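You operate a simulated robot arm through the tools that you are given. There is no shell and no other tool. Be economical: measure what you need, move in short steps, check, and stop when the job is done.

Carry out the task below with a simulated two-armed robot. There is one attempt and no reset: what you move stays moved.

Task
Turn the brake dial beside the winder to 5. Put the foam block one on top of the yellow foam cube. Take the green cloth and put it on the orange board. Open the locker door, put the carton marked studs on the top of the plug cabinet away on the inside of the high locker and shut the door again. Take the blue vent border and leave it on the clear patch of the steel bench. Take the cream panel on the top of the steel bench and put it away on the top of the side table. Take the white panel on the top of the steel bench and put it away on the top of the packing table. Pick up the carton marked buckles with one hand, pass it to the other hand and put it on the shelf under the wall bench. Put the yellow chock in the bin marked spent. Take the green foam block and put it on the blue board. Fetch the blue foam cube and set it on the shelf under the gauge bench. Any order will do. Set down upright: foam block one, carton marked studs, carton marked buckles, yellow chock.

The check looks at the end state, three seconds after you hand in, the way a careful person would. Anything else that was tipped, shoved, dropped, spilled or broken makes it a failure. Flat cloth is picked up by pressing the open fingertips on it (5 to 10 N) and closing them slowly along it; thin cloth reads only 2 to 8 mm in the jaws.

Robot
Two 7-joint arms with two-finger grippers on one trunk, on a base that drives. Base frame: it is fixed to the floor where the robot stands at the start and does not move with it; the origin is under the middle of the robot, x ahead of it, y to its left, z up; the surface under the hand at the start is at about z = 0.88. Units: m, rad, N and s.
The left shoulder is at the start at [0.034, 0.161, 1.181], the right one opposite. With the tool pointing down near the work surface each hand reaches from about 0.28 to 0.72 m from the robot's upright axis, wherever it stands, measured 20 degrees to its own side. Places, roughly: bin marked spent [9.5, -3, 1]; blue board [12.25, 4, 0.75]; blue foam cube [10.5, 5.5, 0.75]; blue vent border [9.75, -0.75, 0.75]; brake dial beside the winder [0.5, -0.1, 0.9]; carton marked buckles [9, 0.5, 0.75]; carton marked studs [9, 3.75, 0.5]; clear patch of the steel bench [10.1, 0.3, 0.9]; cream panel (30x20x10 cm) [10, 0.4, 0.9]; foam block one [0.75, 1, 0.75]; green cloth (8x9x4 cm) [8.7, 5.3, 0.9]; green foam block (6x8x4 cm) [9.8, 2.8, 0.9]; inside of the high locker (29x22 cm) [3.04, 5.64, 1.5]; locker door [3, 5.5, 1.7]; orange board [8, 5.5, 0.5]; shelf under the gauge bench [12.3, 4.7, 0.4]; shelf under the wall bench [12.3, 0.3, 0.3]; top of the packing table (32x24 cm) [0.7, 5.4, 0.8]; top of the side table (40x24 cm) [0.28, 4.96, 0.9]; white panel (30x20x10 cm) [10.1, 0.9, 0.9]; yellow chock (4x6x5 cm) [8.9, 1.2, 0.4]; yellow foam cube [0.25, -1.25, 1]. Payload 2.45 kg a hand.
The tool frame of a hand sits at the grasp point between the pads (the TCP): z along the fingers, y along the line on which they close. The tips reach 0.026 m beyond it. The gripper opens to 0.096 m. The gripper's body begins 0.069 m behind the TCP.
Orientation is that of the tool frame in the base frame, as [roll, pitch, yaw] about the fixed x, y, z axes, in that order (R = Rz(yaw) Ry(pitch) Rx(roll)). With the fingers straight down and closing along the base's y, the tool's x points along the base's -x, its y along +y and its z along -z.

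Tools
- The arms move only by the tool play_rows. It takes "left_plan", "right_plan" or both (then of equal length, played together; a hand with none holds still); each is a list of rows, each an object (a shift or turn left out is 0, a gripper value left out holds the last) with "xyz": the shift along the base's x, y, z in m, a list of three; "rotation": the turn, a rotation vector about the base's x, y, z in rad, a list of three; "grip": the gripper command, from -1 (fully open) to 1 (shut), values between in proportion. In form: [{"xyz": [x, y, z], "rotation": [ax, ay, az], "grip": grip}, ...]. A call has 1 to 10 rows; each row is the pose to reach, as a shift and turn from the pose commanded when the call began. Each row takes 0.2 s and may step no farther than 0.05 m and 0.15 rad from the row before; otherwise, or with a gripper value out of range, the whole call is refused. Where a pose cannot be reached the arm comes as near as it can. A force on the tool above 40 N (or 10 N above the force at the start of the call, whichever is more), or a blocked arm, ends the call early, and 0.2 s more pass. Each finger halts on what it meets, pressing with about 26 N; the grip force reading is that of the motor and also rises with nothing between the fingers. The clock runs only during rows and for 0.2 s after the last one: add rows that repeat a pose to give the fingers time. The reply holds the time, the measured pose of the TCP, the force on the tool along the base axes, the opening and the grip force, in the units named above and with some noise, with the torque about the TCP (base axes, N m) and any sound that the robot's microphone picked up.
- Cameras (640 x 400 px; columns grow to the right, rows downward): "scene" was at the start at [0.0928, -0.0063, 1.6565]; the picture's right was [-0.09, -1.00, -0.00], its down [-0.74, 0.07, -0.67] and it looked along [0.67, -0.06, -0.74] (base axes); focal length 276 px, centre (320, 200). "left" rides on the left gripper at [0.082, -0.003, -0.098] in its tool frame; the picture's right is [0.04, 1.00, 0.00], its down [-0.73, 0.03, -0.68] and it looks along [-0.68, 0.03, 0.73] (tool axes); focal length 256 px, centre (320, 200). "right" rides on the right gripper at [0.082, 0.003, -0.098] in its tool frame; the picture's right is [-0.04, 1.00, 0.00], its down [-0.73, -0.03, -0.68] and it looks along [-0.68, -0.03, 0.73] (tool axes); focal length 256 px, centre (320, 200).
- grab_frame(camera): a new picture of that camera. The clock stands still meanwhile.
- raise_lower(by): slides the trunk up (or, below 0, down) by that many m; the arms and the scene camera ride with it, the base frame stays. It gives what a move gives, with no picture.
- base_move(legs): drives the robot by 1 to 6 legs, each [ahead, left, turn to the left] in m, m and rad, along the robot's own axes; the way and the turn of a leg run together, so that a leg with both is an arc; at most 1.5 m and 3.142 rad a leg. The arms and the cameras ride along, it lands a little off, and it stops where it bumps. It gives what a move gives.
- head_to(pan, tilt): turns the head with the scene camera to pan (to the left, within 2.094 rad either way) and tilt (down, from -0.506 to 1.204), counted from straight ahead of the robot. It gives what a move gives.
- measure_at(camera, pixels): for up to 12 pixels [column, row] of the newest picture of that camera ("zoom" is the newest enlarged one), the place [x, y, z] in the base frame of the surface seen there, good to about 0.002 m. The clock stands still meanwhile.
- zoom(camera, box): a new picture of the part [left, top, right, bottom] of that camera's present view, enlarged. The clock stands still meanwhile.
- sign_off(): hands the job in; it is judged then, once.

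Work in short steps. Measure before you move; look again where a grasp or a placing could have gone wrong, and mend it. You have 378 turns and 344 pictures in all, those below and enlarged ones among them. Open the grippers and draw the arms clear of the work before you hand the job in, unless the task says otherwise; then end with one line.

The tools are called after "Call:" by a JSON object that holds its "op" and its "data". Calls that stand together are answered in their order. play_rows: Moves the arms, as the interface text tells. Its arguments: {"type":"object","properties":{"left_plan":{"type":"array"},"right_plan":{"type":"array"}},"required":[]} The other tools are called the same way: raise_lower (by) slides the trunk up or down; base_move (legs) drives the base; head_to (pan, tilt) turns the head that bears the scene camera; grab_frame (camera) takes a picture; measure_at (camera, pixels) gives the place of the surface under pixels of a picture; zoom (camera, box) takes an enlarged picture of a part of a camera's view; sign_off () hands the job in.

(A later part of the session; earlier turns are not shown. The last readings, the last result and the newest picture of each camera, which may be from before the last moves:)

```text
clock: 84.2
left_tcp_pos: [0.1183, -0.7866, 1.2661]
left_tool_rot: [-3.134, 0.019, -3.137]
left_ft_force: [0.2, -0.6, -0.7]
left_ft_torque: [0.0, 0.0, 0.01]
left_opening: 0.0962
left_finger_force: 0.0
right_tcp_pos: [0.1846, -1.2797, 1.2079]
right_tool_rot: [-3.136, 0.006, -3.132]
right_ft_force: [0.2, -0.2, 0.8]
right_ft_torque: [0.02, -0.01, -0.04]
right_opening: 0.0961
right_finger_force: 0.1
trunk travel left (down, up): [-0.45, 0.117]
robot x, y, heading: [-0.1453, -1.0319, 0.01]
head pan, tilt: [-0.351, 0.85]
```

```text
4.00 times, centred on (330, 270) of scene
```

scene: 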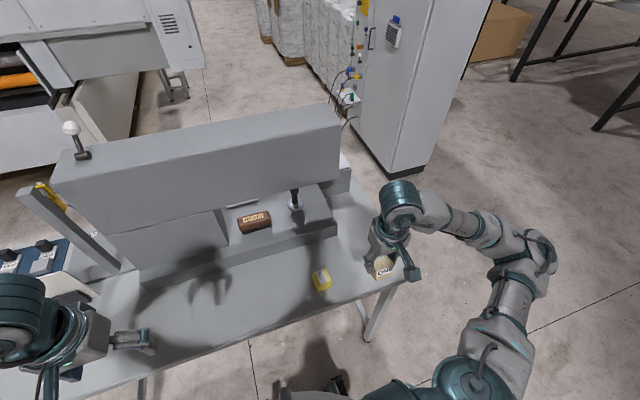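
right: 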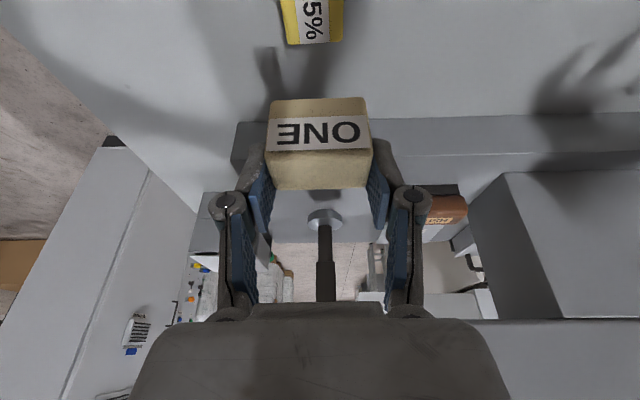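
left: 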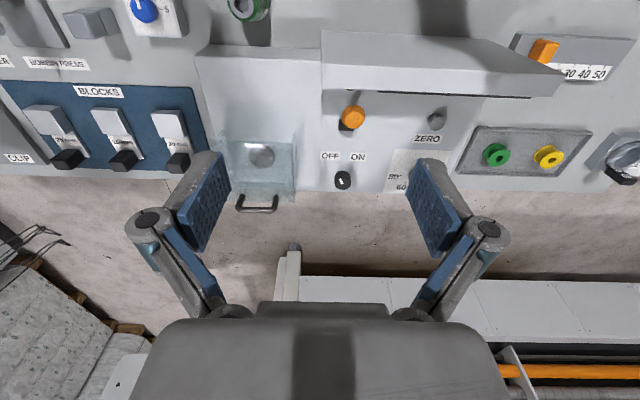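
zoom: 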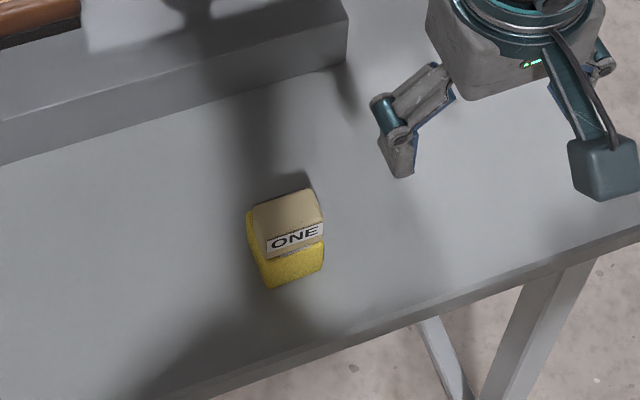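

Stack is good. Now plan the drive to the far area: I look level in several directions.

Call:
{"op": "head_to", "data": {"pan": -0.6, "tilt": 0.3}}

Call:
{"op": "grab_frame", "data": {"camera": "scene"}}

Call:
{"op": "head_to", "data": {"pan": -1.5, "tilt": 0.3}}

Call:
{"op": "grab_frame", "data": {"camera": "scene"}}

Call:
{"op": "head_to", "data": {"pan": 1.5, "tilt": 0.3}}

Call:
{"op": "grab_frame", "data": {"camera": "scene"}}

```text
clock: 85.1
left_tcp_pos: [0.1195, -0.7853, 1.2663]
left_tool_rot: [-3.132, 0.018, -3.14]
left_ft_force: [-0.4, 0.2, 0.2]
left_ft_torque: [-0.01, -0.03, -0.02]
left_opening: 0.096
left_finger_force: 0.1
right_tcp_pos: [0.1881, -1.277, 1.2077]
right_tool_rot: [-3.136, 0.006, -3.134]
right_ft_force: [0.3, -0.8, -0.6]
right_ft_torque: [0.01, 0.01, -0.04]
right_opening: 0.0963
right_finger_force: 0.0
trunk travel left (down, up): [-0.45, 0.117]
robot x, y, heading: [-0.1462, -1.0298, 0.007]
head pan, tilt: [-0.6, 0.3]
```

```text
291 pictures are left
```

scene: 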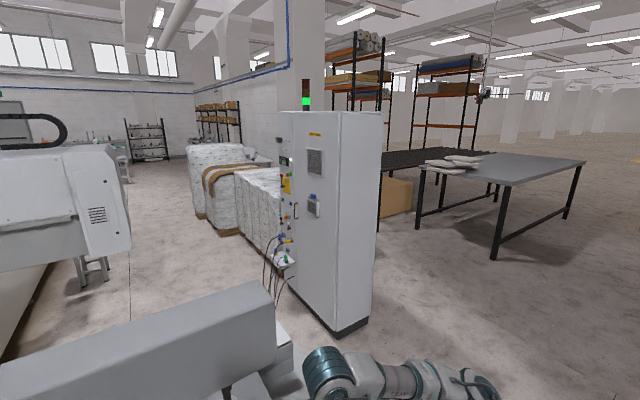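

```text
clock: 86.3
left_tcp_pos: [0.1204, -0.786, 1.2654]
left_tool_rot: [-3.134, 0.019, -3.138]
left_ft_force: [0.6, -0.3, 0.4]
left_ft_torque: [-0.02, 0.01, 0.01]
left_opening: 0.0961
left_finger_force: 0.1
right_tcp_pos: [0.1866, -1.277, 1.2085]
right_tool_rot: [-3.135, 0.006, -3.134]
right_ft_force: [-0.1, 0.1, -0.1]
right_ft_torque: [-0.03, -0.06, 0.01]
right_opening: 0.0961
right_finger_force: 0.1
trunk travel left (down, up): [-0.45, 0.117]
robot x, y, heading: [-0.1451, -1.0321, 0.007]
head pan, tilt: [-1.499, 0.3]
```

```text
290 pictures are left
```

scene: 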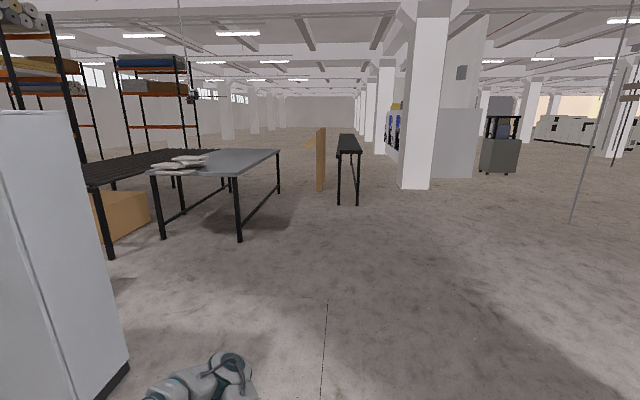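

```text
clock: 88.9
left_tcp_pos: [0.1194, -0.7859, 1.2655]
left_tool_rot: [-3.132, 0.018, -3.138]
left_ft_force: [0.1, -0.9, -0.8]
left_ft_torque: [0.0, -0.03, 0.0]
left_opening: 0.096
left_finger_force: 0.0
right_tcp_pos: [0.1868, -1.277, 1.2078]
right_tool_rot: [-3.135, 0.007, -3.134]
right_ft_force: [-0.3, 0.6, -0.3]
right_ft_torque: [0.02, 0.02, 0.01]
right_opening: 0.0959
right_finger_force: 0.0
trunk travel left (down, up): [-0.45, 0.117]
robot x, y, heading: [-0.144, -1.0307, 0.006]
head pan, tilt: [1.499, 0.3]
```

```text
289 pictures are left
```

scene: 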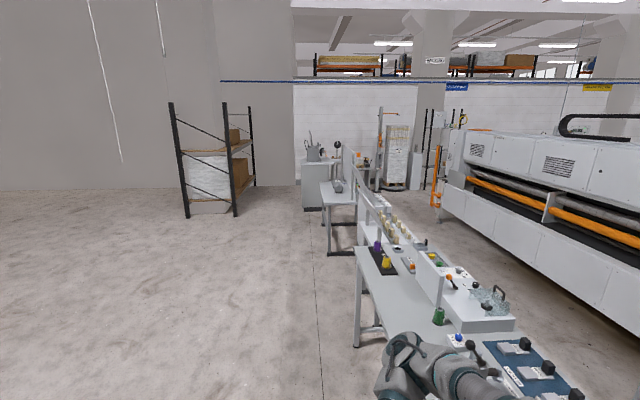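

I measure far landmarks to map the way: retake the forward-right view.

Call:
{"op": "head_to", "data": {"pan": -0.6, "tilt": 0.3}}

Call:
{"op": "grab_frame", "data": {"camera": "scene"}}

Call:
{"op": "measure_at", "data": {"camera": "scene", "pixels": [[150, 145], [200, 130], [260, 130], [300, 60], [205, 205], [235, 230], [345, 325], [375, 175], [420, 215], [495, 258], [580, 165], [30, 80]]}}

Call:
{"op": "measure_at", "data": {"camera": "scene", "pixels": [[135, 270], [120, 200], [160, 170], [60, 300], [100, 280], [345, 130], [420, 110], [480, 230], [565, 215], [520, 140], [620, 120], [270, 150]]}}

```text
clock: 90.9
left_tcp_pos: [0.1201, -0.7846, 1.2655]
left_tool_rot: [-3.133, 0.019, -3.139]
left_ft_force: [-0.1, 0.5, 0.0]
left_ft_torque: [-0.02, -0.02, 0.01]
left_opening: 0.096
left_finger_force: 0.0
right_tcp_pos: [0.1874, -1.2771, 1.2089]
right_tool_rot: [-3.134, 0.007, -3.134]
right_ft_force: [-0.7, 0.4, 0.7]
right_ft_torque: [0.01, 0.01, 0.03]
right_opening: 0.0962
right_finger_force: 0.1
trunk travel left (down, up): [-0.45, 0.117]
robot x, y, heading: [-0.1435, -1.0305, 0.009]
head pan, tilt: [-0.6, 0.3]
```

```text
288 pictures are left
```

scene: 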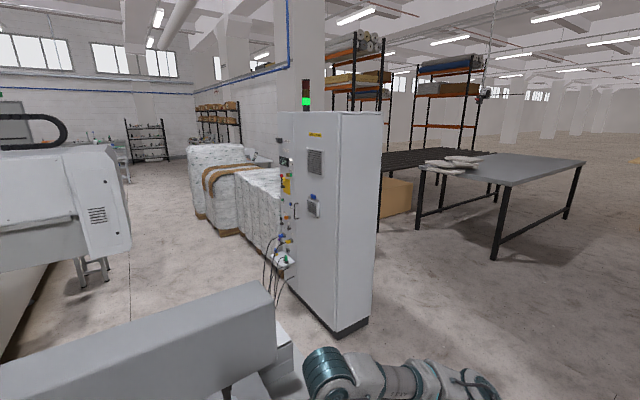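

```text
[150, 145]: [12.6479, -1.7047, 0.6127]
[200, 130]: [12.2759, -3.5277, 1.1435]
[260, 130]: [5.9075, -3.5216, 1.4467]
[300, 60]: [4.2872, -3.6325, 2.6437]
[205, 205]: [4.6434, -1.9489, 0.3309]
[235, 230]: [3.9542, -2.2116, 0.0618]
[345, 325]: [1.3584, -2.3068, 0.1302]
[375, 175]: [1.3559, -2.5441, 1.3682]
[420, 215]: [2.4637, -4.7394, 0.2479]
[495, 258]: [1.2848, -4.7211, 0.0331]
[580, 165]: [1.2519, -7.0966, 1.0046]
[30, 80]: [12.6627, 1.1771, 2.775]
```

```text
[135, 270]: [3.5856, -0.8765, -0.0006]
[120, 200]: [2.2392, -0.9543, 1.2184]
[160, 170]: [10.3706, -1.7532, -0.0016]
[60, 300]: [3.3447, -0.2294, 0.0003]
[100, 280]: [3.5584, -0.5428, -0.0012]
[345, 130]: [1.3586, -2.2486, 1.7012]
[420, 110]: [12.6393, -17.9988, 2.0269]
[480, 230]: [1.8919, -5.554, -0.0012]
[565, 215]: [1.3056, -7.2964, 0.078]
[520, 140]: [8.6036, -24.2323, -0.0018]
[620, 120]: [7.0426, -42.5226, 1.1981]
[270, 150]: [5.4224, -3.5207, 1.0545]
```

The aisle lies between winder (y>-0.95) and pallets (y<-1.9). I look lower to measure the gap between the table and the cabinet.

Call:
{"op": "head_to", "data": {"pan": -0.55, "tilt": 0.75}}

Call:
{"op": "grab_frame", "data": {"camera": "scene"}}

```text
clock: 91.8
left_tcp_pos: [0.1197, -0.785, 1.2667]
left_tool_rot: [-3.133, 0.017, -3.138]
left_ft_force: [0.3, -0.6, -0.7]
left_ft_torque: [-0.02, 0.0, 0.03]
left_opening: 0.0959
left_finger_force: 0.1
right_tcp_pos: [0.1857, -1.2776, 1.2081]
right_tool_rot: [-3.135, 0.008, -3.135]
right_ft_force: [0.2, 0.4, 0.3]
right_ft_torque: [-0.05, 0.02, 0.02]
right_opening: 0.096
right_finger_force: 0.0
trunk travel left (down, up): [-0.45, 0.117]
robot x, y, heading: [-0.1498, -1.0298, 0.009]
head pan, tilt: [-0.55, 0.75]
```

```text
287 pictures are left
```

scene: 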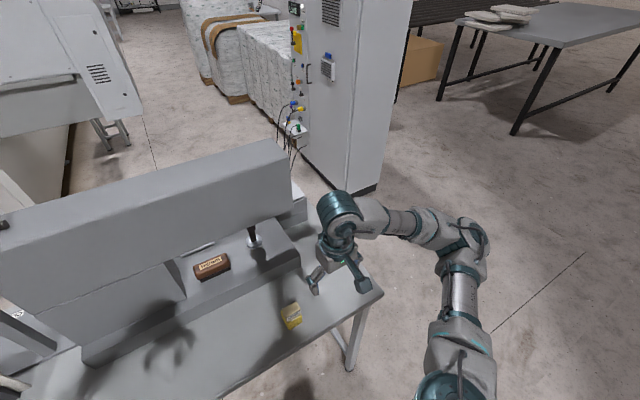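

Call:
{"op": "measure_at", "data": {"camera": "scene", "pixels": [[295, 160], [302, 155], [357, 192], [382, 290], [320, 190], [290, 150], [358, 130], [300, 128], [245, 95], [232, 98], [350, 340], [380, 185]]}}

Call:
{"op": "measure_at", "data": {"camera": "scene", "pixels": [[130, 150], [110, 120], [70, 180], [160, 160], [200, 140], [520, 130], [440, 95], [415, 75], [398, 95], [275, 145], [300, 190], [100, 30]]}}

```text
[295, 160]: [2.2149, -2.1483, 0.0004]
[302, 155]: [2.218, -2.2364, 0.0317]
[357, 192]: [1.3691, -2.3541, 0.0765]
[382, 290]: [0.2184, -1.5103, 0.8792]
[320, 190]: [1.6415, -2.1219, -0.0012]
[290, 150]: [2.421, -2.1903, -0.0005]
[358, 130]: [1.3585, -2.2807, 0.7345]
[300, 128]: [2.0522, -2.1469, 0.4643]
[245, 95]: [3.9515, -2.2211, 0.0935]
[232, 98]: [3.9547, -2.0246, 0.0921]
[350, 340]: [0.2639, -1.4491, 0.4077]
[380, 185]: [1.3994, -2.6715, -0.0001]
```

```text
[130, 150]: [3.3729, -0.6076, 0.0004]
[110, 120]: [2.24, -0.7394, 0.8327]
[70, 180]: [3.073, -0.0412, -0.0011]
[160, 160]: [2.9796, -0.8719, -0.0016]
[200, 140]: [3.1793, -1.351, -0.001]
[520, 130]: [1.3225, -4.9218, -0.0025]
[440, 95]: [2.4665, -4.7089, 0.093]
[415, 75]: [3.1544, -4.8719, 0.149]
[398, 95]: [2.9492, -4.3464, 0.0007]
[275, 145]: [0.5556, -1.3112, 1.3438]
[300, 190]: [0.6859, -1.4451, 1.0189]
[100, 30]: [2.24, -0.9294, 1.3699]
```

Cabinet: x≥1.36, y≤-2.15; winder face x≈2.24, y≥-0.95; table end y=-1.51. I drive right 0.87, then forward 0.85, then diagonally into the aisle at y≈-1.5.

Call:
{"op": "base_move", "data": {"legs": [[0, -0.87, -0.009], [0.85, 0, 0], [0.5, 0.4, 0]]}}

Call:
{"op": "head_to", "data": {"pan": 0, "tilt": 0.4}}

Call:
{"op": "grab_frame", "data": {"camera": "scene"}}

```text
clock: 102.8
left_tcp_pos: [1.3091, -1.307, 1.2607]
left_tool_rot: [3.13, 0.067, 3.088]
left_ft_force: [-1.1, 4.3, 0.3]
left_ft_torque: [-0.41, -0.22, -0.02]
left_opening: 0.0959
left_finger_force: 0.0
right_tcp_pos: [1.3797, -1.8091, 1.2269]
right_tool_rot: [-3.076, 0.058, -3.102]
right_ft_force: [0.3, 3.8, 2.2]
right_ft_torque: [-0.35, -0.02, 0.0]
right_opening: 0.096
right_finger_force: 0.0
trunk travel left (down, up): [-0.45, 0.117]
robot x, y, heading: [1.0992, -1.6054, -0.002]
head pan, tilt: [-0.55, 0.75]
stopped in leg 3: the robot was blocked; the commanded pose is now the measured one
```

```text
clock: 103.8
left_tcp_pos: [1.3434, -1.308, 1.2482]
left_tool_rot: [-3.115, 0.015, 3.134]
left_ft_force: [0.0, 0.6, 0.0]
left_ft_torque: [-0.08, -0.05, -0.05]
left_opening: 0.0962
left_finger_force: 0.1
right_tcp_pos: [1.3929, -1.8183, 1.2207]
right_tool_rot: [-3.058, 0.014, 3.076]
right_ft_force: [0.0, 0.7, -0.6]
right_ft_torque: [-0.06, 0.0, -0.02]
right_opening: 0.0958
right_finger_force: 0.0
trunk travel left (down, up): [-0.45, 0.117]
robot x, y, heading: [1.0772, -1.6066, -0.029]
head pan, tilt: [0.0, 0.4]
```

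```text
286 pictures are left
```

scene: 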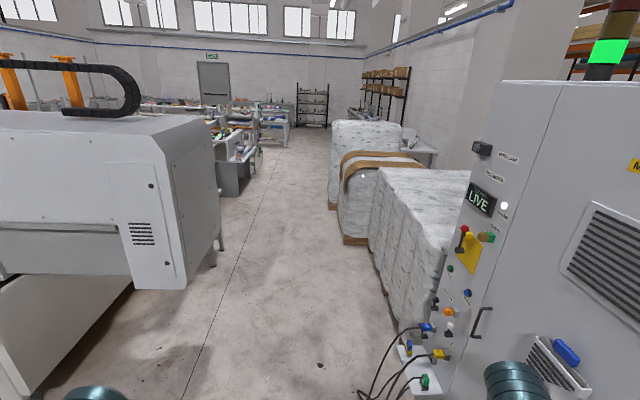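

Blocked again. I look right-down and left-down to see what touches.

Call:
{"op": "head_to", "data": {"pan": -1.0, "tilt": 0.9}}

Call:
{"op": "grab_frame", "data": {"camera": "scene"}}

Call:
{"op": "head_to", "data": {"pan": 1.7, "tilt": 1.0}}

Call:
{"op": "grab_frame", "data": {"camera": "scene"}}

```text
clock: 105.1
left_tcp_pos: [1.3374, -1.4162, 1.2717]
left_tool_rot: [3.11, 0.026, -3.138]
left_ft_force: [1.2, -0.6, -0.7]
left_ft_torque: [0.08, 0.13, -0.06]
left_opening: 0.096
left_finger_force: 0.0
right_tcp_pos: [1.3912, -1.9199, 1.2054]
right_tool_rot: [-3.133, 0.012, 3.065]
right_ft_force: [-0.6, -2.5, -0.7]
right_ft_torque: [0.15, 0.01, -0.06]
right_opening: 0.096
right_finger_force: 0.1
trunk travel left (down, up): [-0.45, 0.117]
robot x, y, heading: [1.0747, -1.6226, -0.028]
head pan, tilt: [-1.0, 0.901]
```

```text
285 pictures are left
```

scene: 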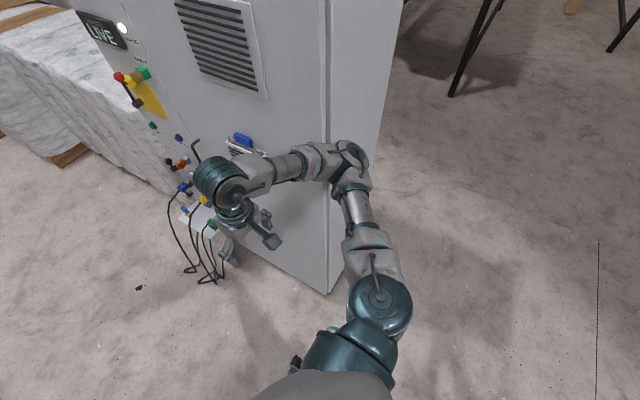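

```text
clock: 107.5
left_tcp_pos: [1.3486, -1.2872, 1.246]
left_tool_rot: [-3.086, 0.01, -3.119]
left_ft_force: [-1.8, 1.4, 1.0]
left_ft_torque: [0.01, -0.09, 0.04]
left_opening: 0.0959
left_finger_force: 0.1
right_tcp_pos: [1.4018, -1.7953, 1.2233]
right_tool_rot: [-3.044, 0.011, 3.078]
right_ft_force: [0.9, 0.6, -0.5]
right_ft_torque: [-0.01, 0.03, 0.01]
right_opening: 0.096
right_finger_force: 0.0
trunk travel left (down, up): [-0.45, 0.117]
robot x, y, heading: [1.0789, -1.6014, -0.028]
head pan, tilt: [1.7, 1.0]
```

```text
284 pictures are left
```

scene: 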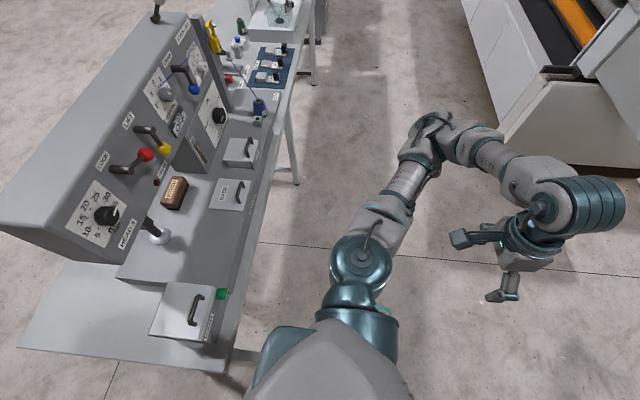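

Call:
{"op": "measure_at", "data": {"camera": "scene", "pixels": [[225, 345], [205, 372], [232, 360], [240, 380], [290, 180], [265, 350], [435, 140], [300, 250], [215, 385]]}}

Call:
{"op": "head_to", "data": {"pan": -1.0, "tilt": 0.9}}

Call:
{"op": "grab_frame", "data": {"camera": "scene"}}

Call:
{"op": "measure_at", "data": {"camera": "scene", "pixels": [[345, 150], [360, 165], [325, 150], [325, 220], [325, 285], [240, 138], [260, 152], [230, 145], [290, 165], [215, 225], [190, 215], [250, 230]]}}

```text
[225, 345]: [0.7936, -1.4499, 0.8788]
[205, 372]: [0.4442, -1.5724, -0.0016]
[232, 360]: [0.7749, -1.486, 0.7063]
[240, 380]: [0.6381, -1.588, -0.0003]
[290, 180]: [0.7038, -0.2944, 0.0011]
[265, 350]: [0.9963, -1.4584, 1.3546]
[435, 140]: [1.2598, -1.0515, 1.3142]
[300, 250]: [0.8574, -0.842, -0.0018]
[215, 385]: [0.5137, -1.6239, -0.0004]
```

```text
clock: 109.9
left_tcp_pos: [1.3408, -1.4053, 1.2696]
left_tool_rot: [3.118, 0.024, -3.136]
left_ft_force: [0.3, -0.9, -0.3]
left_ft_torque: [-0.04, 0.1, -0.02]
left_opening: 0.0962
left_finger_force: 0.1
right_tcp_pos: [1.3925, -1.9102, 1.2061]
right_tool_rot: [-3.126, 0.01, 3.068]
right_ft_force: [0.0, 0.0, -0.8]
right_ft_torque: [-0.02, 0.01, -0.07]
right_opening: 0.096
right_finger_force: 0.0
trunk travel left (down, up): [-0.45, 0.117]
robot x, y, heading: [1.0756, -1.6229, -0.03]
head pan, tilt: [-1.0, 0.901]
```

```text
283 pictures are left
```

scene: 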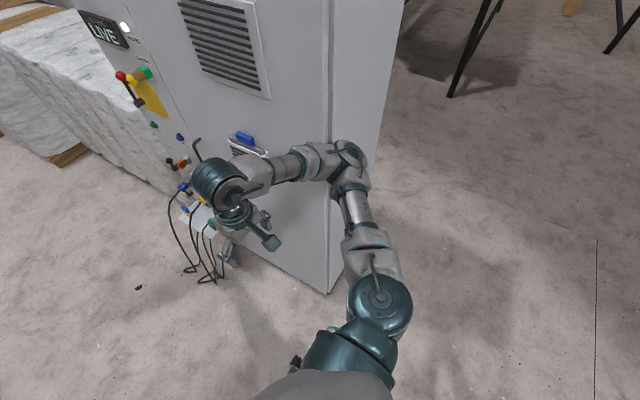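

```text
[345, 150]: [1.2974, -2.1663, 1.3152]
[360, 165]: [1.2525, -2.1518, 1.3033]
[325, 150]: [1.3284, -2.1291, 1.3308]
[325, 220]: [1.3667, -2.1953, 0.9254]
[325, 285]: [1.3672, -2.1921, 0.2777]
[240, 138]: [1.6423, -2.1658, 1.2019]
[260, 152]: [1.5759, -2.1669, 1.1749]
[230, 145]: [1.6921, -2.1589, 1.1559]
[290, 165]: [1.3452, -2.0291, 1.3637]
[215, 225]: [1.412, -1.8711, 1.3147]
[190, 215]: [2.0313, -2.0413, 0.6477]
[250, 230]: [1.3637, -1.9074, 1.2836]
```

The right elbow (1.30,-2.16) is up against the cabinet's front corner (1.36,-2.19). I turn right 0.2 to pull it away, slide left, and turn back.

Call:
{"op": "base_move", "data": {"legs": [[0, 0, -0.2], [0, 0.12, 0], [0, 0.1, 0.2]]}}

Call:
{"op": "play_rows", "data": {"right_plan": [{}, {}, {}, {}, {}, {}, {}, {}, {}, {}]}}

```text
clock: 111.7
left_tcp_pos: [1.3817, -1.2655, 1.2505]
left_tool_rot: [3.073, -0.002, 2.856]
left_ft_force: [0.5, 2.6, -0.1]
left_ft_torque: [-0.29, 0.04, -0.01]
left_opening: 0.096
left_finger_force: 0.1
right_tcp_pos: [1.3569, -1.7758, 1.2166]
right_tool_rot: [-3.104, 0.076, 2.992]
right_ft_force: [0.3, 3.2, 1.4]
right_ft_torque: [-0.27, -0.01, -0.02]
right_opening: 0.0959
right_finger_force: 0.0
trunk travel left (down, up): [-0.45, 0.117]
robot x, y, heading: [1.0944, -1.5399, -0.203]
head pan, tilt: [-1.0, 0.901]
stopped in leg 2: the robot was blocked; the commanded pose is now the measured one
```

```text
clock: 112.0
left_tcp_pos: [1.334, -1.4557, 1.2926]
left_tool_rot: [2.964, 0.053, 2.835]
left_ft_force: [0.6, 2.0, -0.7]
left_ft_torque: [-0.12, 0.11, -0.06]
left_opening: 0.0958
left_finger_force: 0.1
right_tcp_pos: [1.2963, -1.9613, 1.1877]
right_tool_rot: [3.079, 0.064, 2.949]
right_ft_force: [-1.4, -1.5, -0.2]
right_ft_torque: [0.09, -0.17, -0.07]
right_opening: 0.0958
right_finger_force: 0.1
trunk travel left (down, up): [-0.45, 0.117]
robot x, y, heading: [1.0888, -1.5567, -0.221]
head pan, tilt: [-1.0, 0.901]
stopped in row 1 (left hand): the arm was blocked; the commanded pose is now the measured one
```

The body is rocking. I let it settle using head moves and lower the trunk to its starting height.

Call:
{"op": "raise_lower", "data": {"by": -0.1}}

Call:
{"op": "head_to", "data": {"pan": 0.5, "tilt": 0.5}}

Call:
{"op": "head_to", "data": {"pan": -0.5, "tilt": 0.5}}

Call:
{"op": "head_to", "data": {"pan": 0.5, "tilt": 0.5}}

Call:
{"op": "head_to", "data": {"pan": -0.9, "tilt": 0.9}}

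Call:
{"op": "grab_frame", "data": {"camera": "scene"}}

```text
clock: 112.4
left_tcp_pos: [1.38, -1.2548, 1.2409]
left_tool_rot: [3.087, 0.06, 2.847]
left_ft_force: [-1.4, 4.3, 0.3]
left_ft_torque: [-0.49, -0.14, -0.02]
left_opening: 0.0959
left_finger_force: 0.0
right_tcp_pos: [1.3467, -1.7626, 1.2193]
right_tool_rot: [-3.042, 0.074, 3.011]
right_ft_force: [0.6, 2.6, -0.7]
right_ft_torque: [-0.18, 0.05, 0.04]
right_opening: 0.0959
right_finger_force: 0.0
trunk travel left (down, up): [-0.441, 0.125]
robot x, y, heading: [1.0909, -1.5432, -0.213]
head pan, tilt: [-1.0, 0.901]
stopped: the arm was blocked; the commanded pose is now the measured one
```

```text
clock: 114.0
left_tcp_pos: [1.3445, -1.4072, 1.2731]
left_tool_rot: [2.983, 0.06, 2.82]
left_ft_force: [2.1, -1.3, 0.7]
left_ft_torque: [0.1, 0.17, -0.06]
left_opening: 0.096
left_finger_force: 0.0
right_tcp_pos: [1.3092, -1.9161, 1.1956]
right_tool_rot: [-3.141, 0.078, 2.978]
right_ft_force: [-0.8, 0.4, 1.2]
right_ft_torque: [-0.06, 0.02, -0.07]
right_opening: 0.0959
right_finger_force: 0.0
trunk travel left (down, up): [-0.441, 0.125]
robot x, y, heading: [1.087, -1.5671, -0.224]
head pan, tilt: [0.499, 0.499]
```

```text
clock: 115.3
left_tcp_pos: [1.3607, -1.3226, 1.2583]
left_tool_rot: [3.033, 0.066, 2.841]
left_ft_force: [-0.5, -1.5, 0.6]
left_ft_torque: [0.1, -0.03, 0.0]
left_opening: 0.0962
left_finger_force: 0.1
right_tcp_pos: [1.3281, -1.8272, 1.2123]
right_tool_rot: [-3.094, 0.078, 2.995]
right_ft_force: [-1.2, 0.3, -0.1]
right_ft_torque: [0.03, -0.08, 0.03]
right_opening: 0.096
right_finger_force: 0.0
trunk travel left (down, up): [-0.441, 0.125]
robot x, y, heading: [1.0874, -1.5529, -0.211]
head pan, tilt: [-0.499, 0.499]
```

```text
clock: 116.6
left_tcp_pos: [1.383, -1.2607, 1.2425]
left_tool_rot: [3.086, 0.059, 2.846]
left_ft_force: [-0.7, 1.4, 0.1]
left_ft_torque: [-0.1, -0.11, 0.04]
left_opening: 0.0958
left_finger_force: 0.1
right_tcp_pos: [1.3424, -1.7735, 1.2179]
right_tool_rot: [-3.034, 0.067, 3.0]
right_ft_force: [-0.2, 0.5, -0.5]
right_ft_torque: [-0.04, 0.06, 0.08]
right_opening: 0.096
right_finger_force: 0.0
trunk travel left (down, up): [-0.441, 0.125]
robot x, y, heading: [1.0898, -1.5382, -0.225]
head pan, tilt: [0.499, 0.499]
```

```text
clock: 118.1
left_tcp_pos: [1.3541, -1.3674, 1.2628]
left_tool_rot: [3.01, 0.055, 2.84]
left_ft_force: [-0.3, 0.7, -0.7]
left_ft_torque: [-0.03, -0.01, -0.03]
left_opening: 0.0963
left_finger_force: 0.1
right_tcp_pos: [1.3246, -1.8744, 1.1997]
right_tool_rot: [-3.122, 0.072, 2.994]
right_ft_force: [1.5, 0.1, -0.1]
right_ft_torque: [-0.05, 0.16, -0.02]
right_opening: 0.0963
right_finger_force: 0.1
trunk travel left (down, up): [-0.441, 0.125]
robot x, y, heading: [1.0823, -1.5619, -0.209]
head pan, tilt: [-0.901, 0.901]
```

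```text
282 pictures are left
```

scene: 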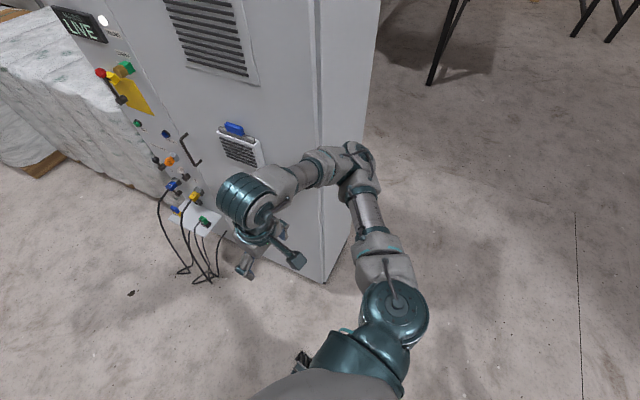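

Rocking decays slowly. I pass a few more seconds.

Call:
{"op": "head_to", "data": {"pan": 2.0, "tilt": 0.5}}

Call:
{"op": "head_to", "data": {"pan": -2.0, "tilt": 0.5}}

Call:
{"op": "head_to", "data": {"pan": 2.0, "tilt": 0.5}}

Call:
{"op": "head_to", "data": {"pan": -2.0, "tilt": 0.5}}

Call:
{"op": "head_to", "data": {"pan": 0.0, "tilt": 0.5}}

```text
clock: 120.6
left_tcp_pos: [1.3642, -1.3239, 1.2579]
left_tool_rot: [3.032, 0.063, 2.837]
left_ft_force: [0.0, 1.2, -0.2]
left_ft_torque: [-0.04, 0.02, -0.04]
left_opening: 0.096
left_finger_force: 0.0
right_tcp_pos: [1.3267, -1.8375, 1.2119]
right_tool_rot: [-3.074, 0.076, 2.991]
right_ft_force: [0.2, 1.0, -0.2]
right_ft_torque: [-0.04, -0.01, -0.01]
right_opening: 0.0959
right_finger_force: 0.0
trunk travel left (down, up): [-0.441, 0.125]
robot x, y, heading: [1.0859, -1.5552, -0.222]
head pan, tilt: [2.0, 0.499]
```

```text
clock: 123.9
left_tcp_pos: [1.3562, -1.358, 1.2631]
left_tool_rot: [3.016, 0.059, 2.835]
left_ft_force: [1.5, 0.4, -0.3]
left_ft_torque: [0.01, 0.11, 0.0]
left_opening: 0.0962
left_finger_force: 0.1
right_tcp_pos: [1.3247, -1.8647, 1.2032]
right_tool_rot: [-3.114, 0.073, 2.989]
right_ft_force: [-1.1, -0.6, -0.2]
right_ft_torque: [-0.01, 0.01, -0.01]
right_opening: 0.096
right_finger_force: 0.0
trunk travel left (down, up): [-0.441, 0.125]
robot x, y, heading: [1.0836, -1.5596, -0.215]
head pan, tilt: [-2.0, 0.499]
```

```text
clock: 127.2
left_tcp_pos: [1.3782, -1.272, 1.245]
left_tool_rot: [3.079, 0.062, 2.845]
left_ft_force: [-0.6, 1.1, 0.5]
left_ft_torque: [-0.12, -0.09, 0.03]
left_opening: 0.0957
left_finger_force: 0.0
right_tcp_pos: [1.3406, -1.7851, 1.2172]
right_tool_rot: [-3.043, 0.071, 3.0]
right_ft_force: [0.7, 0.4, -0.1]
right_ft_torque: [-0.08, 0.04, 0.05]
right_opening: 0.0962
right_finger_force: 0.0
trunk travel left (down, up): [-0.441, 0.125]
robot x, y, heading: [1.0901, -1.5431, -0.225]
head pan, tilt: [2.0, 0.499]
```

```text
clock: 130.4
left_tcp_pos: [1.3527, -1.3857, 1.2678]
left_tool_rot: [3.002, 0.061, 2.826]
left_ft_force: [0.4, 0.0, 0.2]
left_ft_torque: [-0.03, 0.13, -0.03]
left_opening: 0.0961
left_finger_force: 0.1
right_tcp_pos: [1.3161, -1.893, 1.2003]
right_tool_rot: [-3.125, 0.075, 2.983]
right_ft_force: [0.0, 0.2, -0.5]
right_ft_torque: [-0.05, 0.06, -0.04]
right_opening: 0.096
right_finger_force: 0.1
trunk travel left (down, up): [-0.441, 0.125]
robot x, y, heading: [1.0872, -1.5613, -0.217]
head pan, tilt: [-2.0, 0.499]
```

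```text
clock: 132.4
left_tcp_pos: [1.351, -1.3857, 1.2678]
left_tool_rot: [3.001, 0.06, 2.825]
left_ft_force: [0.7, 0.4, -1.1]
left_ft_torque: [0.04, 0.09, -0.01]
left_opening: 0.0959
left_finger_force: 0.0
right_tcp_pos: [1.3163, -1.8926, 1.2011]
right_tool_rot: [-3.127, 0.074, 2.986]
right_ft_force: [-0.5, -0.2, -0.5]
right_ft_torque: [-0.02, 0.0, -0.01]
right_opening: 0.0961
right_finger_force: 0.1
trunk travel left (down, up): [-0.441, 0.125]
robot x, y, heading: [1.0855, -1.5666, -0.218]
head pan, tilt: [0.0, 0.499]
```

The rocking seems tied to contact behind (table leg). I move forward-left away from the table, 0.18 m.

Call:
{"op": "base_move", "data": {"legs": [[0.125, 0.13, 0]]}}

Call:
{"op": "head_to", "data": {"pan": 0.3, "tilt": 0.5}}

Call:
{"op": "head_to", "data": {"pan": 0.0, "tilt": 0.5}}

```text
clock: 133.3
left_tcp_pos: [1.3584, -1.3471, 1.2742]
left_tool_rot: [2.962, 0.071, 2.768]
left_ft_force: [0.4, -3.4, 0.6]
left_ft_torque: [0.33, 0.07, 0.01]
left_opening: 0.0961
left_finger_force: 0.0
right_tcp_pos: [1.3228, -1.8605, 1.2053]
right_tool_rot: [-3.124, 0.105, 2.992]
right_ft_force: [-1.7, -2.9, 1.8]
right_ft_torque: [0.27, -0.11, -0.02]
right_opening: 0.096
right_finger_force: 0.0
trunk travel left (down, up): [-0.441, 0.125]
robot x, y, heading: [1.1225, -1.5318, -0.221]
head pan, tilt: [0.0, 0.499]
stopped in leg 1: the robot was blocked; the commanded pose is now the measured one
```

```text
clock: 134.1
left_tcp_pos: [1.3902, -1.2657, 1.2524]
left_tool_rot: [3.015, 0.054, 2.768]
left_ft_force: [0.9, 0.6, -1.2]
left_ft_torque: [0.0, 0.05, -0.06]
left_opening: 0.0961
left_finger_force: 0.0
right_tcp_pos: [1.3506, -1.7859, 1.2156]
right_tool_rot: [-3.066, 0.088, 3.004]
right_ft_force: [-1.0, -0.2, -0.8]
right_ft_torque: [0.01, -0.12, 0.06]
right_opening: 0.096
right_finger_force: 0.0
trunk travel left (down, up): [-0.441, 0.125]
robot x, y, heading: [1.1192, -1.5187, -0.223]
head pan, tilt: [0.3, 0.499]
```

```text
clock: 134.9
left_tcp_pos: [1.3997, -1.222, 1.2442]
left_tool_rot: [3.067, 0.066, 2.794]
left_ft_force: [-0.5, 2.2, 0.6]
left_ft_torque: [-0.15, -0.04, 0.07]
left_opening: 0.0959
left_finger_force: 0.1
right_tcp_pos: [1.3631, -1.7386, 1.2233]
right_tool_rot: [-3.038, 0.083, 3.018]
right_ft_force: [1.3, 3.2, 0.1]
right_ft_torque: [-0.27, 0.1, 0.04]
right_opening: 0.096
right_finger_force: 0.1
trunk travel left (down, up): [-0.441, 0.125]
robot x, y, heading: [1.127, -1.509, -0.225]
head pan, tilt: [0.0, 0.499]
```

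I look around the body for contacts: left, and straight down front.

Call:
{"op": "head_to", "data": {"pan": 2.0, "tilt": 1.2}}

Call:
{"op": "grab_frame", "data": {"camera": "scene"}}

Call:
{"op": "head_to", "data": {"pan": -1.3, "tilt": 1.2}}

Call:
{"op": "grab_frame", "data": {"camera": "scene"}}

Call:
{"op": "grab_frame", "data": {"camera": "right"}}

Call:
{"op": "grab_frame", "data": {"camera": "left"}}

```text
clock: 136.8
left_tcp_pos: [1.3964, -1.2279, 1.2485]
left_tool_rot: [3.063, 0.068, 2.794]
left_ft_force: [-0.5, 2.4, 0.8]
left_ft_torque: [-0.23, -0.08, 0.01]
left_opening: 0.0956
left_finger_force: 0.0
right_tcp_pos: [1.3611, -1.7434, 1.2231]
right_tool_rot: [-3.041, 0.088, 3.019]
right_ft_force: [2.3, 2.3, 0.3]
right_ft_torque: [-0.26, 0.12, -0.01]
right_opening: 0.0958
right_finger_force: 0.0
trunk travel left (down, up): [-0.441, 0.125]
robot x, y, heading: [1.1259, -1.5083, -0.213]
head pan, tilt: [2.0, 1.201]
```

```text
281 pictures are left
```

scene: 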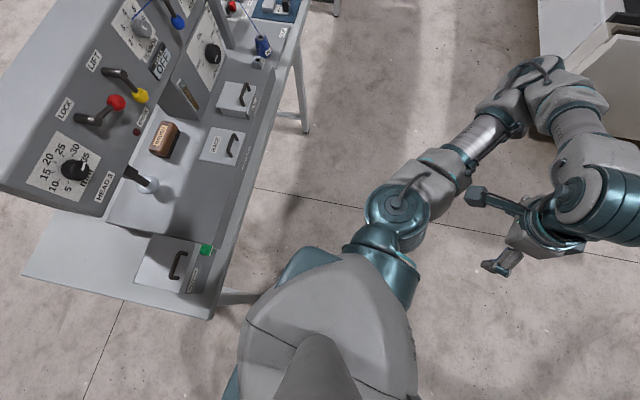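

```text
clock: 139.6
left_tcp_pos: [1.3896, -1.2442, 1.252]
left_tool_rot: [3.055, 0.073, 2.793]
left_ft_force: [-1.5, 0.5, 0.2]
left_ft_torque: [-0.04, -0.09, 0.02]
left_opening: 0.0959
left_finger_force: 0.0
right_tcp_pos: [1.3567, -1.7571, 1.2226]
right_tool_rot: [-3.054, 0.094, 3.018]
right_ft_force: [0.3, 0.4, -1.1]
right_ft_torque: [0.01, 0.05, -0.01]
right_opening: 0.0961
right_finger_force: 0.0
trunk travel left (down, up): [-0.441, 0.125]
robot x, y, heading: [1.1282, -1.5147, -0.219]
head pan, tilt: [-1.3, 1.201]
```

```text
280 pictures are left
```

scene: 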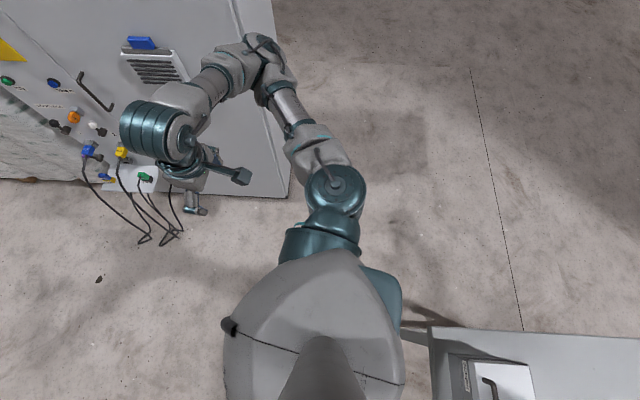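

```text
279 pictures are left
```

right: 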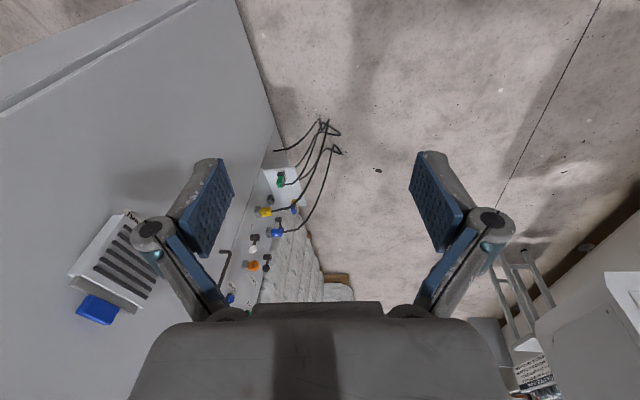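

```text
278 pictures are left
```

left: 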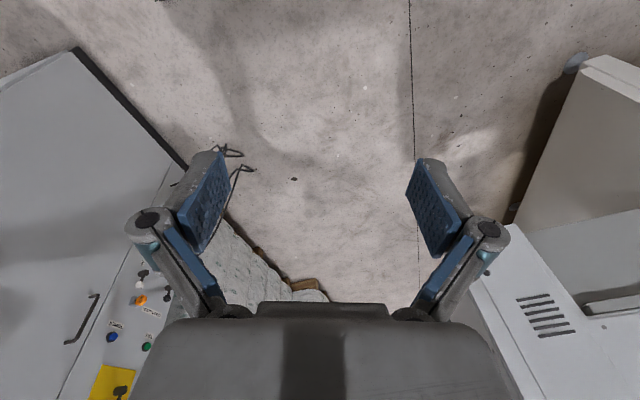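

Call:
{"op": "measure_at", "data": {"camera": "scene", "pixels": [[262, 45], [245, 60], [275, 90], [220, 80], [268, 110], [285, 190], [245, 15], [415, 338], [430, 340], [195, 100], [400, 300]]}}

```text
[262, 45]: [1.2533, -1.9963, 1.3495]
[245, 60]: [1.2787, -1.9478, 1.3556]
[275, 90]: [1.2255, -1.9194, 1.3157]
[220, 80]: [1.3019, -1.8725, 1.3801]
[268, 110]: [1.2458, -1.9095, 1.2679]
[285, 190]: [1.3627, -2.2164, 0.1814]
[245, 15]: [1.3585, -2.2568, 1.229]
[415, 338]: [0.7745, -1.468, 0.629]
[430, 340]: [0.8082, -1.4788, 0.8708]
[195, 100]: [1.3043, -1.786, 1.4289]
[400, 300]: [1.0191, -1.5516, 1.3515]
```

Elbow is clear now; the table leg at (0.775,-1.47) is the contact. I move straight +x 0.25.

Call:
{"op": "base_move", "data": {"legs": [[0.235, 0.09, 0]]}}

Call:
{"op": "head_to", "data": {"pan": 0.0, "tilt": 0.5}}

Call:
{"op": "head_to", "data": {"pan": 0.3, "tilt": 0.5}}

```text
clock: 141.1
left_tcp_pos: [1.4964, -1.3022, 1.2836]
left_tool_rot: [2.974, 0.061, 2.736]
left_ft_force: [1.2, -2.0, -0.4]
left_ft_torque: [0.12, 0.12, 0.04]
left_opening: 0.0957
left_finger_force: 0.1
right_tcp_pos: [1.4641, -1.8169, 1.2092]
right_tool_rot: [-3.116, 0.135, 3.06]
right_ft_force: [-1.6, -3.3, -0.9]
right_ft_torque: [0.28, -0.16, 0.02]
right_opening: 0.0959
right_finger_force: 0.1
trunk travel left (down, up): [-0.441, 0.125]
robot x, y, heading: [1.2801, -1.4974, -0.212]
head pan, tilt: [-1.3, 1.201]
stopped in leg 1: the robot was blocked; the commanded pose is now the measured one
```

```text
clock: 142.5
left_tcp_pos: [1.5267, -1.2158, 1.2671]
left_tool_rot: [3.067, 0.076, 2.756]
left_ft_force: [-2.6, 1.3, 1.0]
left_ft_torque: [-0.19, -0.13, 0.03]
left_opening: 0.096
left_finger_force: 0.1
right_tcp_pos: [1.4945, -1.7292, 1.2243]
right_tool_rot: [-3.048, 0.123, 3.065]
right_ft_force: [0.4, -0.9, 0.0]
right_ft_torque: [0.09, 0.08, 0.06]
right_opening: 0.0961
right_finger_force: 0.0
trunk travel left (down, up): [-0.441, 0.125]
robot x, y, heading: [1.2838, -1.4796, -0.217]
head pan, tilt: [0.0, 0.499]
```

```text
clock: 143.3
left_tcp_pos: [1.5126, -1.2982, 1.2782]
left_tool_rot: [3.016, 0.061, 2.751]
left_ft_force: [-0.6, 0.8, -0.8]
left_ft_torque: [-0.03, -0.01, -0.04]
left_opening: 0.0957
left_finger_force: 0.1
right_tcp_pos: [1.4857, -1.8078, 1.2065]
right_tool_rot: [-3.103, 0.115, 3.059]
right_ft_force: [1.0, -0.5, -0.2]
right_ft_torque: [0.06, 0.11, -0.05]
right_opening: 0.096
right_finger_force: 0.0
trunk travel left (down, up): [-0.441, 0.125]
robot x, y, heading: [1.2799, -1.4982, -0.202]
head pan, tilt: [0.3, 0.499]
```

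It moved 0.15. I let it settle with slow head moves.

Call:
{"op": "head_to", "data": {"pan": 0.3, "tilt": 1.2}}

Call:
{"op": "head_to", "data": {"pan": 0.3, "tilt": -0.4}}

Call:
{"op": "head_to", "data": {"pan": 0.3, "tilt": 1.2}}

Call:
{"op": "head_to", "data": {"pan": 0.3, "tilt": 0.4}}

```text
clock: 144.4
left_tcp_pos: [1.5184, -1.259, 1.2765]
left_tool_rot: [3.042, 0.072, 2.747]
left_ft_force: [-0.2, -0.9, 1.0]
left_ft_torque: [0.09, -0.05, 0.01]
left_opening: 0.0959
left_finger_force: 0.0
right_tcp_pos: [1.4874, -1.769, 1.217]
right_tool_rot: [-3.075, 0.124, 3.056]
right_ft_force: [-0.1, -1.0, 1.0]
right_ft_torque: [0.04, -0.07, 0.01]
right_opening: 0.0958
right_finger_force: 0.1
trunk travel left (down, up): [-0.441, 0.125]
robot x, y, heading: [1.283, -1.4873, -0.211]
head pan, tilt: [0.3, 1.201]
```

```text
clock: 146.1
left_tcp_pos: [1.5057, -1.321, 1.2853]
left_tool_rot: [2.979, 0.058, 2.734]
left_ft_force: [0.8, 0.2, 0.1]
left_ft_torque: [-0.01, 0.17, -0.1]
left_opening: 0.0959
left_finger_force: 0.0
right_tcp_pos: [1.4744, -1.8321, 1.2049]
right_tool_rot: [-3.13, 0.124, 3.042]
right_ft_force: [0.0, -0.5, 0.7]
right_ft_torque: [0.05, -0.01, -0.06]
right_opening: 0.0959
right_finger_force: 0.0
trunk travel left (down, up): [-0.441, 0.125]
robot x, y, heading: [1.2825, -1.4998, -0.211]
head pan, tilt: [0.3, -0.4]
```

```text
clock: 147.7
left_tcp_pos: [1.5267, -1.233, 1.2663]
left_tool_rot: [3.025, 0.058, 2.747]
left_ft_force: [-0.7, 0.8, 0.5]
left_ft_torque: [-0.02, -0.1, 0.02]
left_opening: 0.096
left_finger_force: 0.0
right_tcp_pos: [1.4924, -1.7482, 1.2183]
right_tool_rot: [-3.067, 0.119, 3.059]
right_ft_force: [0.5, 0.6, 0.2]
right_ft_torque: [-0.04, 0.03, 0.04]
right_opening: 0.0961
right_finger_force: 0.1
trunk travel left (down, up): [-0.441, 0.125]
robot x, y, heading: [1.2815, -1.4884, -0.214]
head pan, tilt: [0.3, 1.201]
```

```text
clock: 148.9
left_tcp_pos: [1.5096, -1.2939, 1.2806]
left_tool_rot: [2.987, 0.062, 2.738]
left_ft_force: [2.0, 0.2, 0.8]
left_ft_torque: [0.0, 0.15, -0.06]
left_opening: 0.0956
left_finger_force: 0.1
right_tcp_pos: [1.4758, -1.8086, 1.2117]
right_tool_rot: [-3.109, 0.127, 3.046]
right_ft_force: [-1.5, -2.2, 0.5]
right_ft_torque: [0.06, -0.04, -0.04]
right_opening: 0.0962
right_finger_force: 0.0
trunk travel left (down, up): [-0.441, 0.125]
robot x, y, heading: [1.2808, -1.4996, -0.214]
head pan, tilt: [0.3, 0.4]
```

I lower the trunk 0.12, which calmed the rocking before.

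Call:
{"op": "raise_lower", "data": {"by": -0.12}}

Call:
{"op": "head_to", "data": {"pan": 0.0, "tilt": 0.4}}

Call:
{"op": "head_to", "data": {"pan": 0.3, "tilt": 0.4}}

Call:
{"op": "head_to", "data": {"pan": 0.0, "tilt": 0.4}}

```text
clock: 149.5
left_tcp_pos: [1.5382, -1.172, 1.2238]
left_tool_rot: [3.111, 0.074, 2.769]
left_ft_force: [-0.6, 1.8, 0.2]
left_ft_torque: [-0.22, -0.15, 0.05]
left_opening: 0.0959
left_finger_force: 0.0
right_tcp_pos: [1.5062, -1.6864, 1.1978]
right_tool_rot: [-3.014, 0.11, 3.077]
right_ft_force: [1.3, 1.7, 0.1]
right_ft_torque: [-0.16, 0.13, 0.03]
right_opening: 0.0961
right_finger_force: 0.1
trunk travel left (down, up): [-0.411, 0.155]
robot x, y, heading: [1.285, -1.4762, -0.211]
head pan, tilt: [0.3, 0.4]
stopped: the arm was blocked; the commanded pose is now the measured one
```

```text
clock: 150.3
left_tcp_pos: [1.5288, -1.1949, 1.2326]
left_tool_rot: [3.088, 0.076, 2.762]
left_ft_force: [-0.4, -0.1, 0.9]
left_ft_torque: [-0.03, -0.09, 0.1]
left_opening: 0.0962
left_finger_force: 0.0
right_tcp_pos: [1.4987, -1.7059, 1.1954]
right_tool_rot: [-3.031, 0.117, 3.072]
right_ft_force: [-0.8, 0.3, 0.4]
right_ft_torque: [-0.04, 0.0, 0.03]
right_opening: 0.0959
right_finger_force: 0.0
trunk travel left (down, up): [-0.411, 0.155]
robot x, y, heading: [1.2877, -1.475, -0.215]
head pan, tilt: [0.0, 0.4]
```

```text
clock: 151.1
left_tcp_pos: [1.5202, -1.2488, 1.2424]
left_tool_rot: [3.052, 0.066, 2.754]
left_ft_force: [1.3, -0.2, 0.3]
left_ft_torque: [0.0, 0.05, -0.03]
left_opening: 0.0959
left_finger_force: 0.1
right_tcp_pos: [1.491, -1.7584, 1.1873]
right_tool_rot: [-3.068, 0.116, 3.059]
right_ft_force: [-0.4, -0.4, 0.3]
right_ft_torque: [0.03, -0.04, -0.01]
right_opening: 0.0956
right_finger_force: 0.1
trunk travel left (down, up): [-0.411, 0.155]
robot x, y, heading: [1.2791, -1.4862, -0.212]
head pan, tilt: [0.3, 0.4]
```

```text
clock: 151.9
left_tcp_pos: [1.5139, -1.2867, 1.2495]
left_tool_rot: [3.029, 0.062, 2.746]
left_ft_force: [2.9, -2.0, 0.4]
left_ft_torque: [0.2, 0.2, -0.02]
left_opening: 0.0957
left_finger_force: 0.1
right_tcp_pos: [1.4835, -1.7962, 1.1805]
right_tool_rot: [-3.096, 0.117, 3.05]
right_ft_force: [-1.1, -1.3, 1.1]
right_ft_torque: [0.14, -0.07, -0.03]
right_opening: 0.0962
right_finger_force: 0.0
trunk travel left (down, up): [-0.411, 0.155]
robot x, y, heading: [1.283, -1.4918, -0.212]
head pan, tilt: [0.0, 0.4]
```

Call:
{"op": "raise_lower", "data": {"by": -0.1}}

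Call:
{"op": "raise_lower", "data": {"by": -0.08}}

Call:
{"op": "raise_lower", "data": {"by": -0.05}}

Call:
{"op": "head_to", "data": {"pan": 0.3, "tilt": 0.4}}

Call:
{"op": "head_to", "data": {"pan": 0.0, "tilt": 0.4}}

```text
clock: 152.8
left_tcp_pos: [1.5159, -1.3079, 1.183]
left_tool_rot: [3.004, 0.029, 2.749]
left_ft_force: [1.8, -0.2, -0.3]
left_ft_torque: [0.0, 0.11, -0.03]
left_opening: 0.0959
left_finger_force: 0.2
right_tcp_pos: [1.4798, -1.8187, 1.0997]
right_tool_rot: [-3.117, 0.093, 3.049]
right_ft_force: [-0.7, -1.6, -1.8]
right_ft_torque: [0.09, -0.08, -0.03]
right_opening: 0.0959
right_finger_force: 0.0
trunk travel left (down, up): [-0.343, 0.224]
robot x, y, heading: [1.2813, -1.4962, -0.213]
head pan, tilt: [0.0, 0.4]
stopped: the arm was blocked; the commanded pose is now the measured one
```

```text
clock: 153.9
left_tcp_pos: [1.5382, -1.2428, 1.0805]
left_tool_rot: [3.077, -0.021, 2.765]
left_ft_force: [-1.6, -0.3, 1.1]
left_ft_torque: [0.0, -0.09, -0.01]
left_opening: 0.0957
left_finger_force: 0.1
right_tcp_pos: [1.4993, -1.7535, 1.0195]
right_tool_rot: [-3.069, 0.03, 3.069]
right_ft_force: [0.6, 0.2, -0.2]
right_ft_torque: [0.0, 0.02, 0.02]
right_opening: 0.0959
right_finger_force: 0.1
trunk travel left (down, up): [-0.263, 0.304]
robot x, y, heading: [1.2857, -1.4817, -0.21]
head pan, tilt: [0.0, 0.4]
```

```text
clock: 154.9
left_tcp_pos: [1.5533, -1.2286, 1.0142]
left_tool_rot: [3.096, -0.083, 2.767]
left_ft_force: [-0.8, 0.7, -0.5]
left_ft_torque: [-0.09, -0.08, 0.03]
left_opening: 0.096
left_finger_force: 0.0
right_tcp_pos: [1.51, -1.7421, 0.9565]
right_tool_rot: [-3.065, -0.031, 3.068]
right_ft_force: [0.6, 0.4, 0.2]
right_ft_torque: [-0.03, 0.1, 0.05]
right_opening: 0.0959
right_finger_force: 0.0
trunk travel left (down, up): [-0.213, 0.354]
robot x, y, heading: [1.2885, -1.4833, -0.208]
head pan, tilt: [0.0, 0.4]
```

```text
clock: 155.7
left_tcp_pos: [1.5526, -1.2432, 1.0169]
left_tool_rot: [3.088, -0.087, 2.764]
left_ft_force: [-0.4, -0.1, 0.2]
left_ft_torque: [-0.09, -0.07, 0.01]
left_opening: 0.0962
left_finger_force: 0.0
right_tcp_pos: [1.5096, -1.7536, 0.9524]
right_tool_rot: [-3.075, -0.034, 3.067]
right_ft_force: [0.2, 1.4, -0.1]
right_ft_torque: [-0.02, 0.07, -0.01]
right_opening: 0.0961
right_finger_force: 0.1
trunk travel left (down, up): [-0.213, 0.354]
robot x, y, heading: [1.287, -1.4822, -0.211]
head pan, tilt: [0.3, 0.4]
```

```text
clock: 156.5
left_tcp_pos: [1.5494, -1.2554, 1.021]
left_tool_rot: [3.079, -0.089, 2.762]
left_ft_force: [0.1, -0.2, -0.6]
left_ft_torque: [-0.03, 0.0, 0.0]
left_opening: 0.0959
left_finger_force: 0.0
right_tcp_pos: [1.5052, -1.766, 0.9499]
right_tool_rot: [-3.084, -0.031, 3.065]
right_ft_force: [1.0, 0.5, -0.5]
right_ft_torque: [-0.06, 0.02, -0.01]
right_opening: 0.0961
right_finger_force: 0.1
trunk travel left (down, up): [-0.213, 0.354]
robot x, y, heading: [1.2863, -1.4841, -0.211]
head pan, tilt: [0.0, 0.4]
```

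Calm now. I turn to heading 0, then look ahead before driving through the aisle.

Call:
{"op": "base_move", "data": {"legs": [[0, -0.04, 0.211]]}}

Call:
{"op": "head_to", "data": {"pan": 0.0, "tilt": 0.55}}

Call:
{"op": "grab_frame", "data": {"camera": "scene"}}

```text
clock: 157.7
left_tcp_pos: [1.492, -1.2152, 1.0118]
left_tool_rot: [3.084, -0.09, 2.975]
left_ft_force: [-1.1, 0.0, -0.8]
left_ft_torque: [-0.05, -0.04, 0.02]
left_opening: 0.0962
left_finger_force: 0.1
right_tcp_pos: [1.5568, -1.7286, 0.9567]
right_tool_rot: [-3.069, -0.04, -3.01]
right_ft_force: [1.3, 0.2, -0.2]
right_ft_torque: [-0.09, 0.08, 0.01]
right_opening: 0.0959
right_finger_force: 0.0
trunk travel left (down, up): [-0.213, 0.354]
robot x, y, heading: [1.2808, -1.5223, -0.001]
head pan, tilt: [0.0, 0.4]
```

```text
clock: 158.3
left_tcp_pos: [1.4887, -1.2086, 1.017]
left_tool_rot: [3.078, -0.087, 2.985]
left_ft_force: [-0.9, 0.9, 0.1]
left_ft_torque: [0.01, -0.09, 0.03]
left_opening: 0.0962
left_finger_force: 0.1
right_tcp_pos: [1.5565, -1.7208, 0.9578]
right_tool_rot: [-3.078, -0.034, -3.008]
right_ft_force: [1.2, 0.2, 0.9]
right_ft_torque: [-0.02, 0.1, -0.02]
right_opening: 0.0959
right_finger_force: 0.0
trunk travel left (down, up): [-0.213, 0.354]
robot x, y, heading: [1.2777, -1.5071, 0.007]
head pan, tilt: [0.0, 0.55]
```

```text
277 pictures are left
```

scene: 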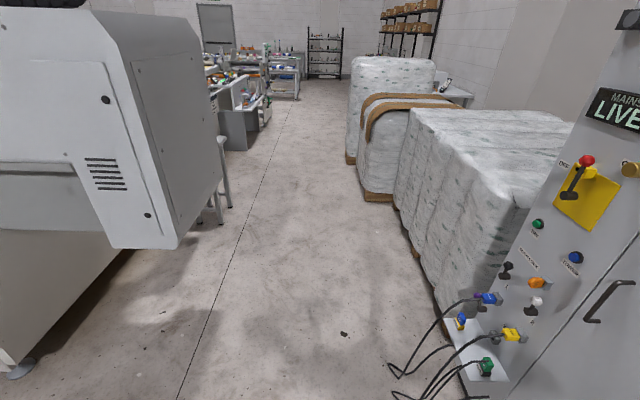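

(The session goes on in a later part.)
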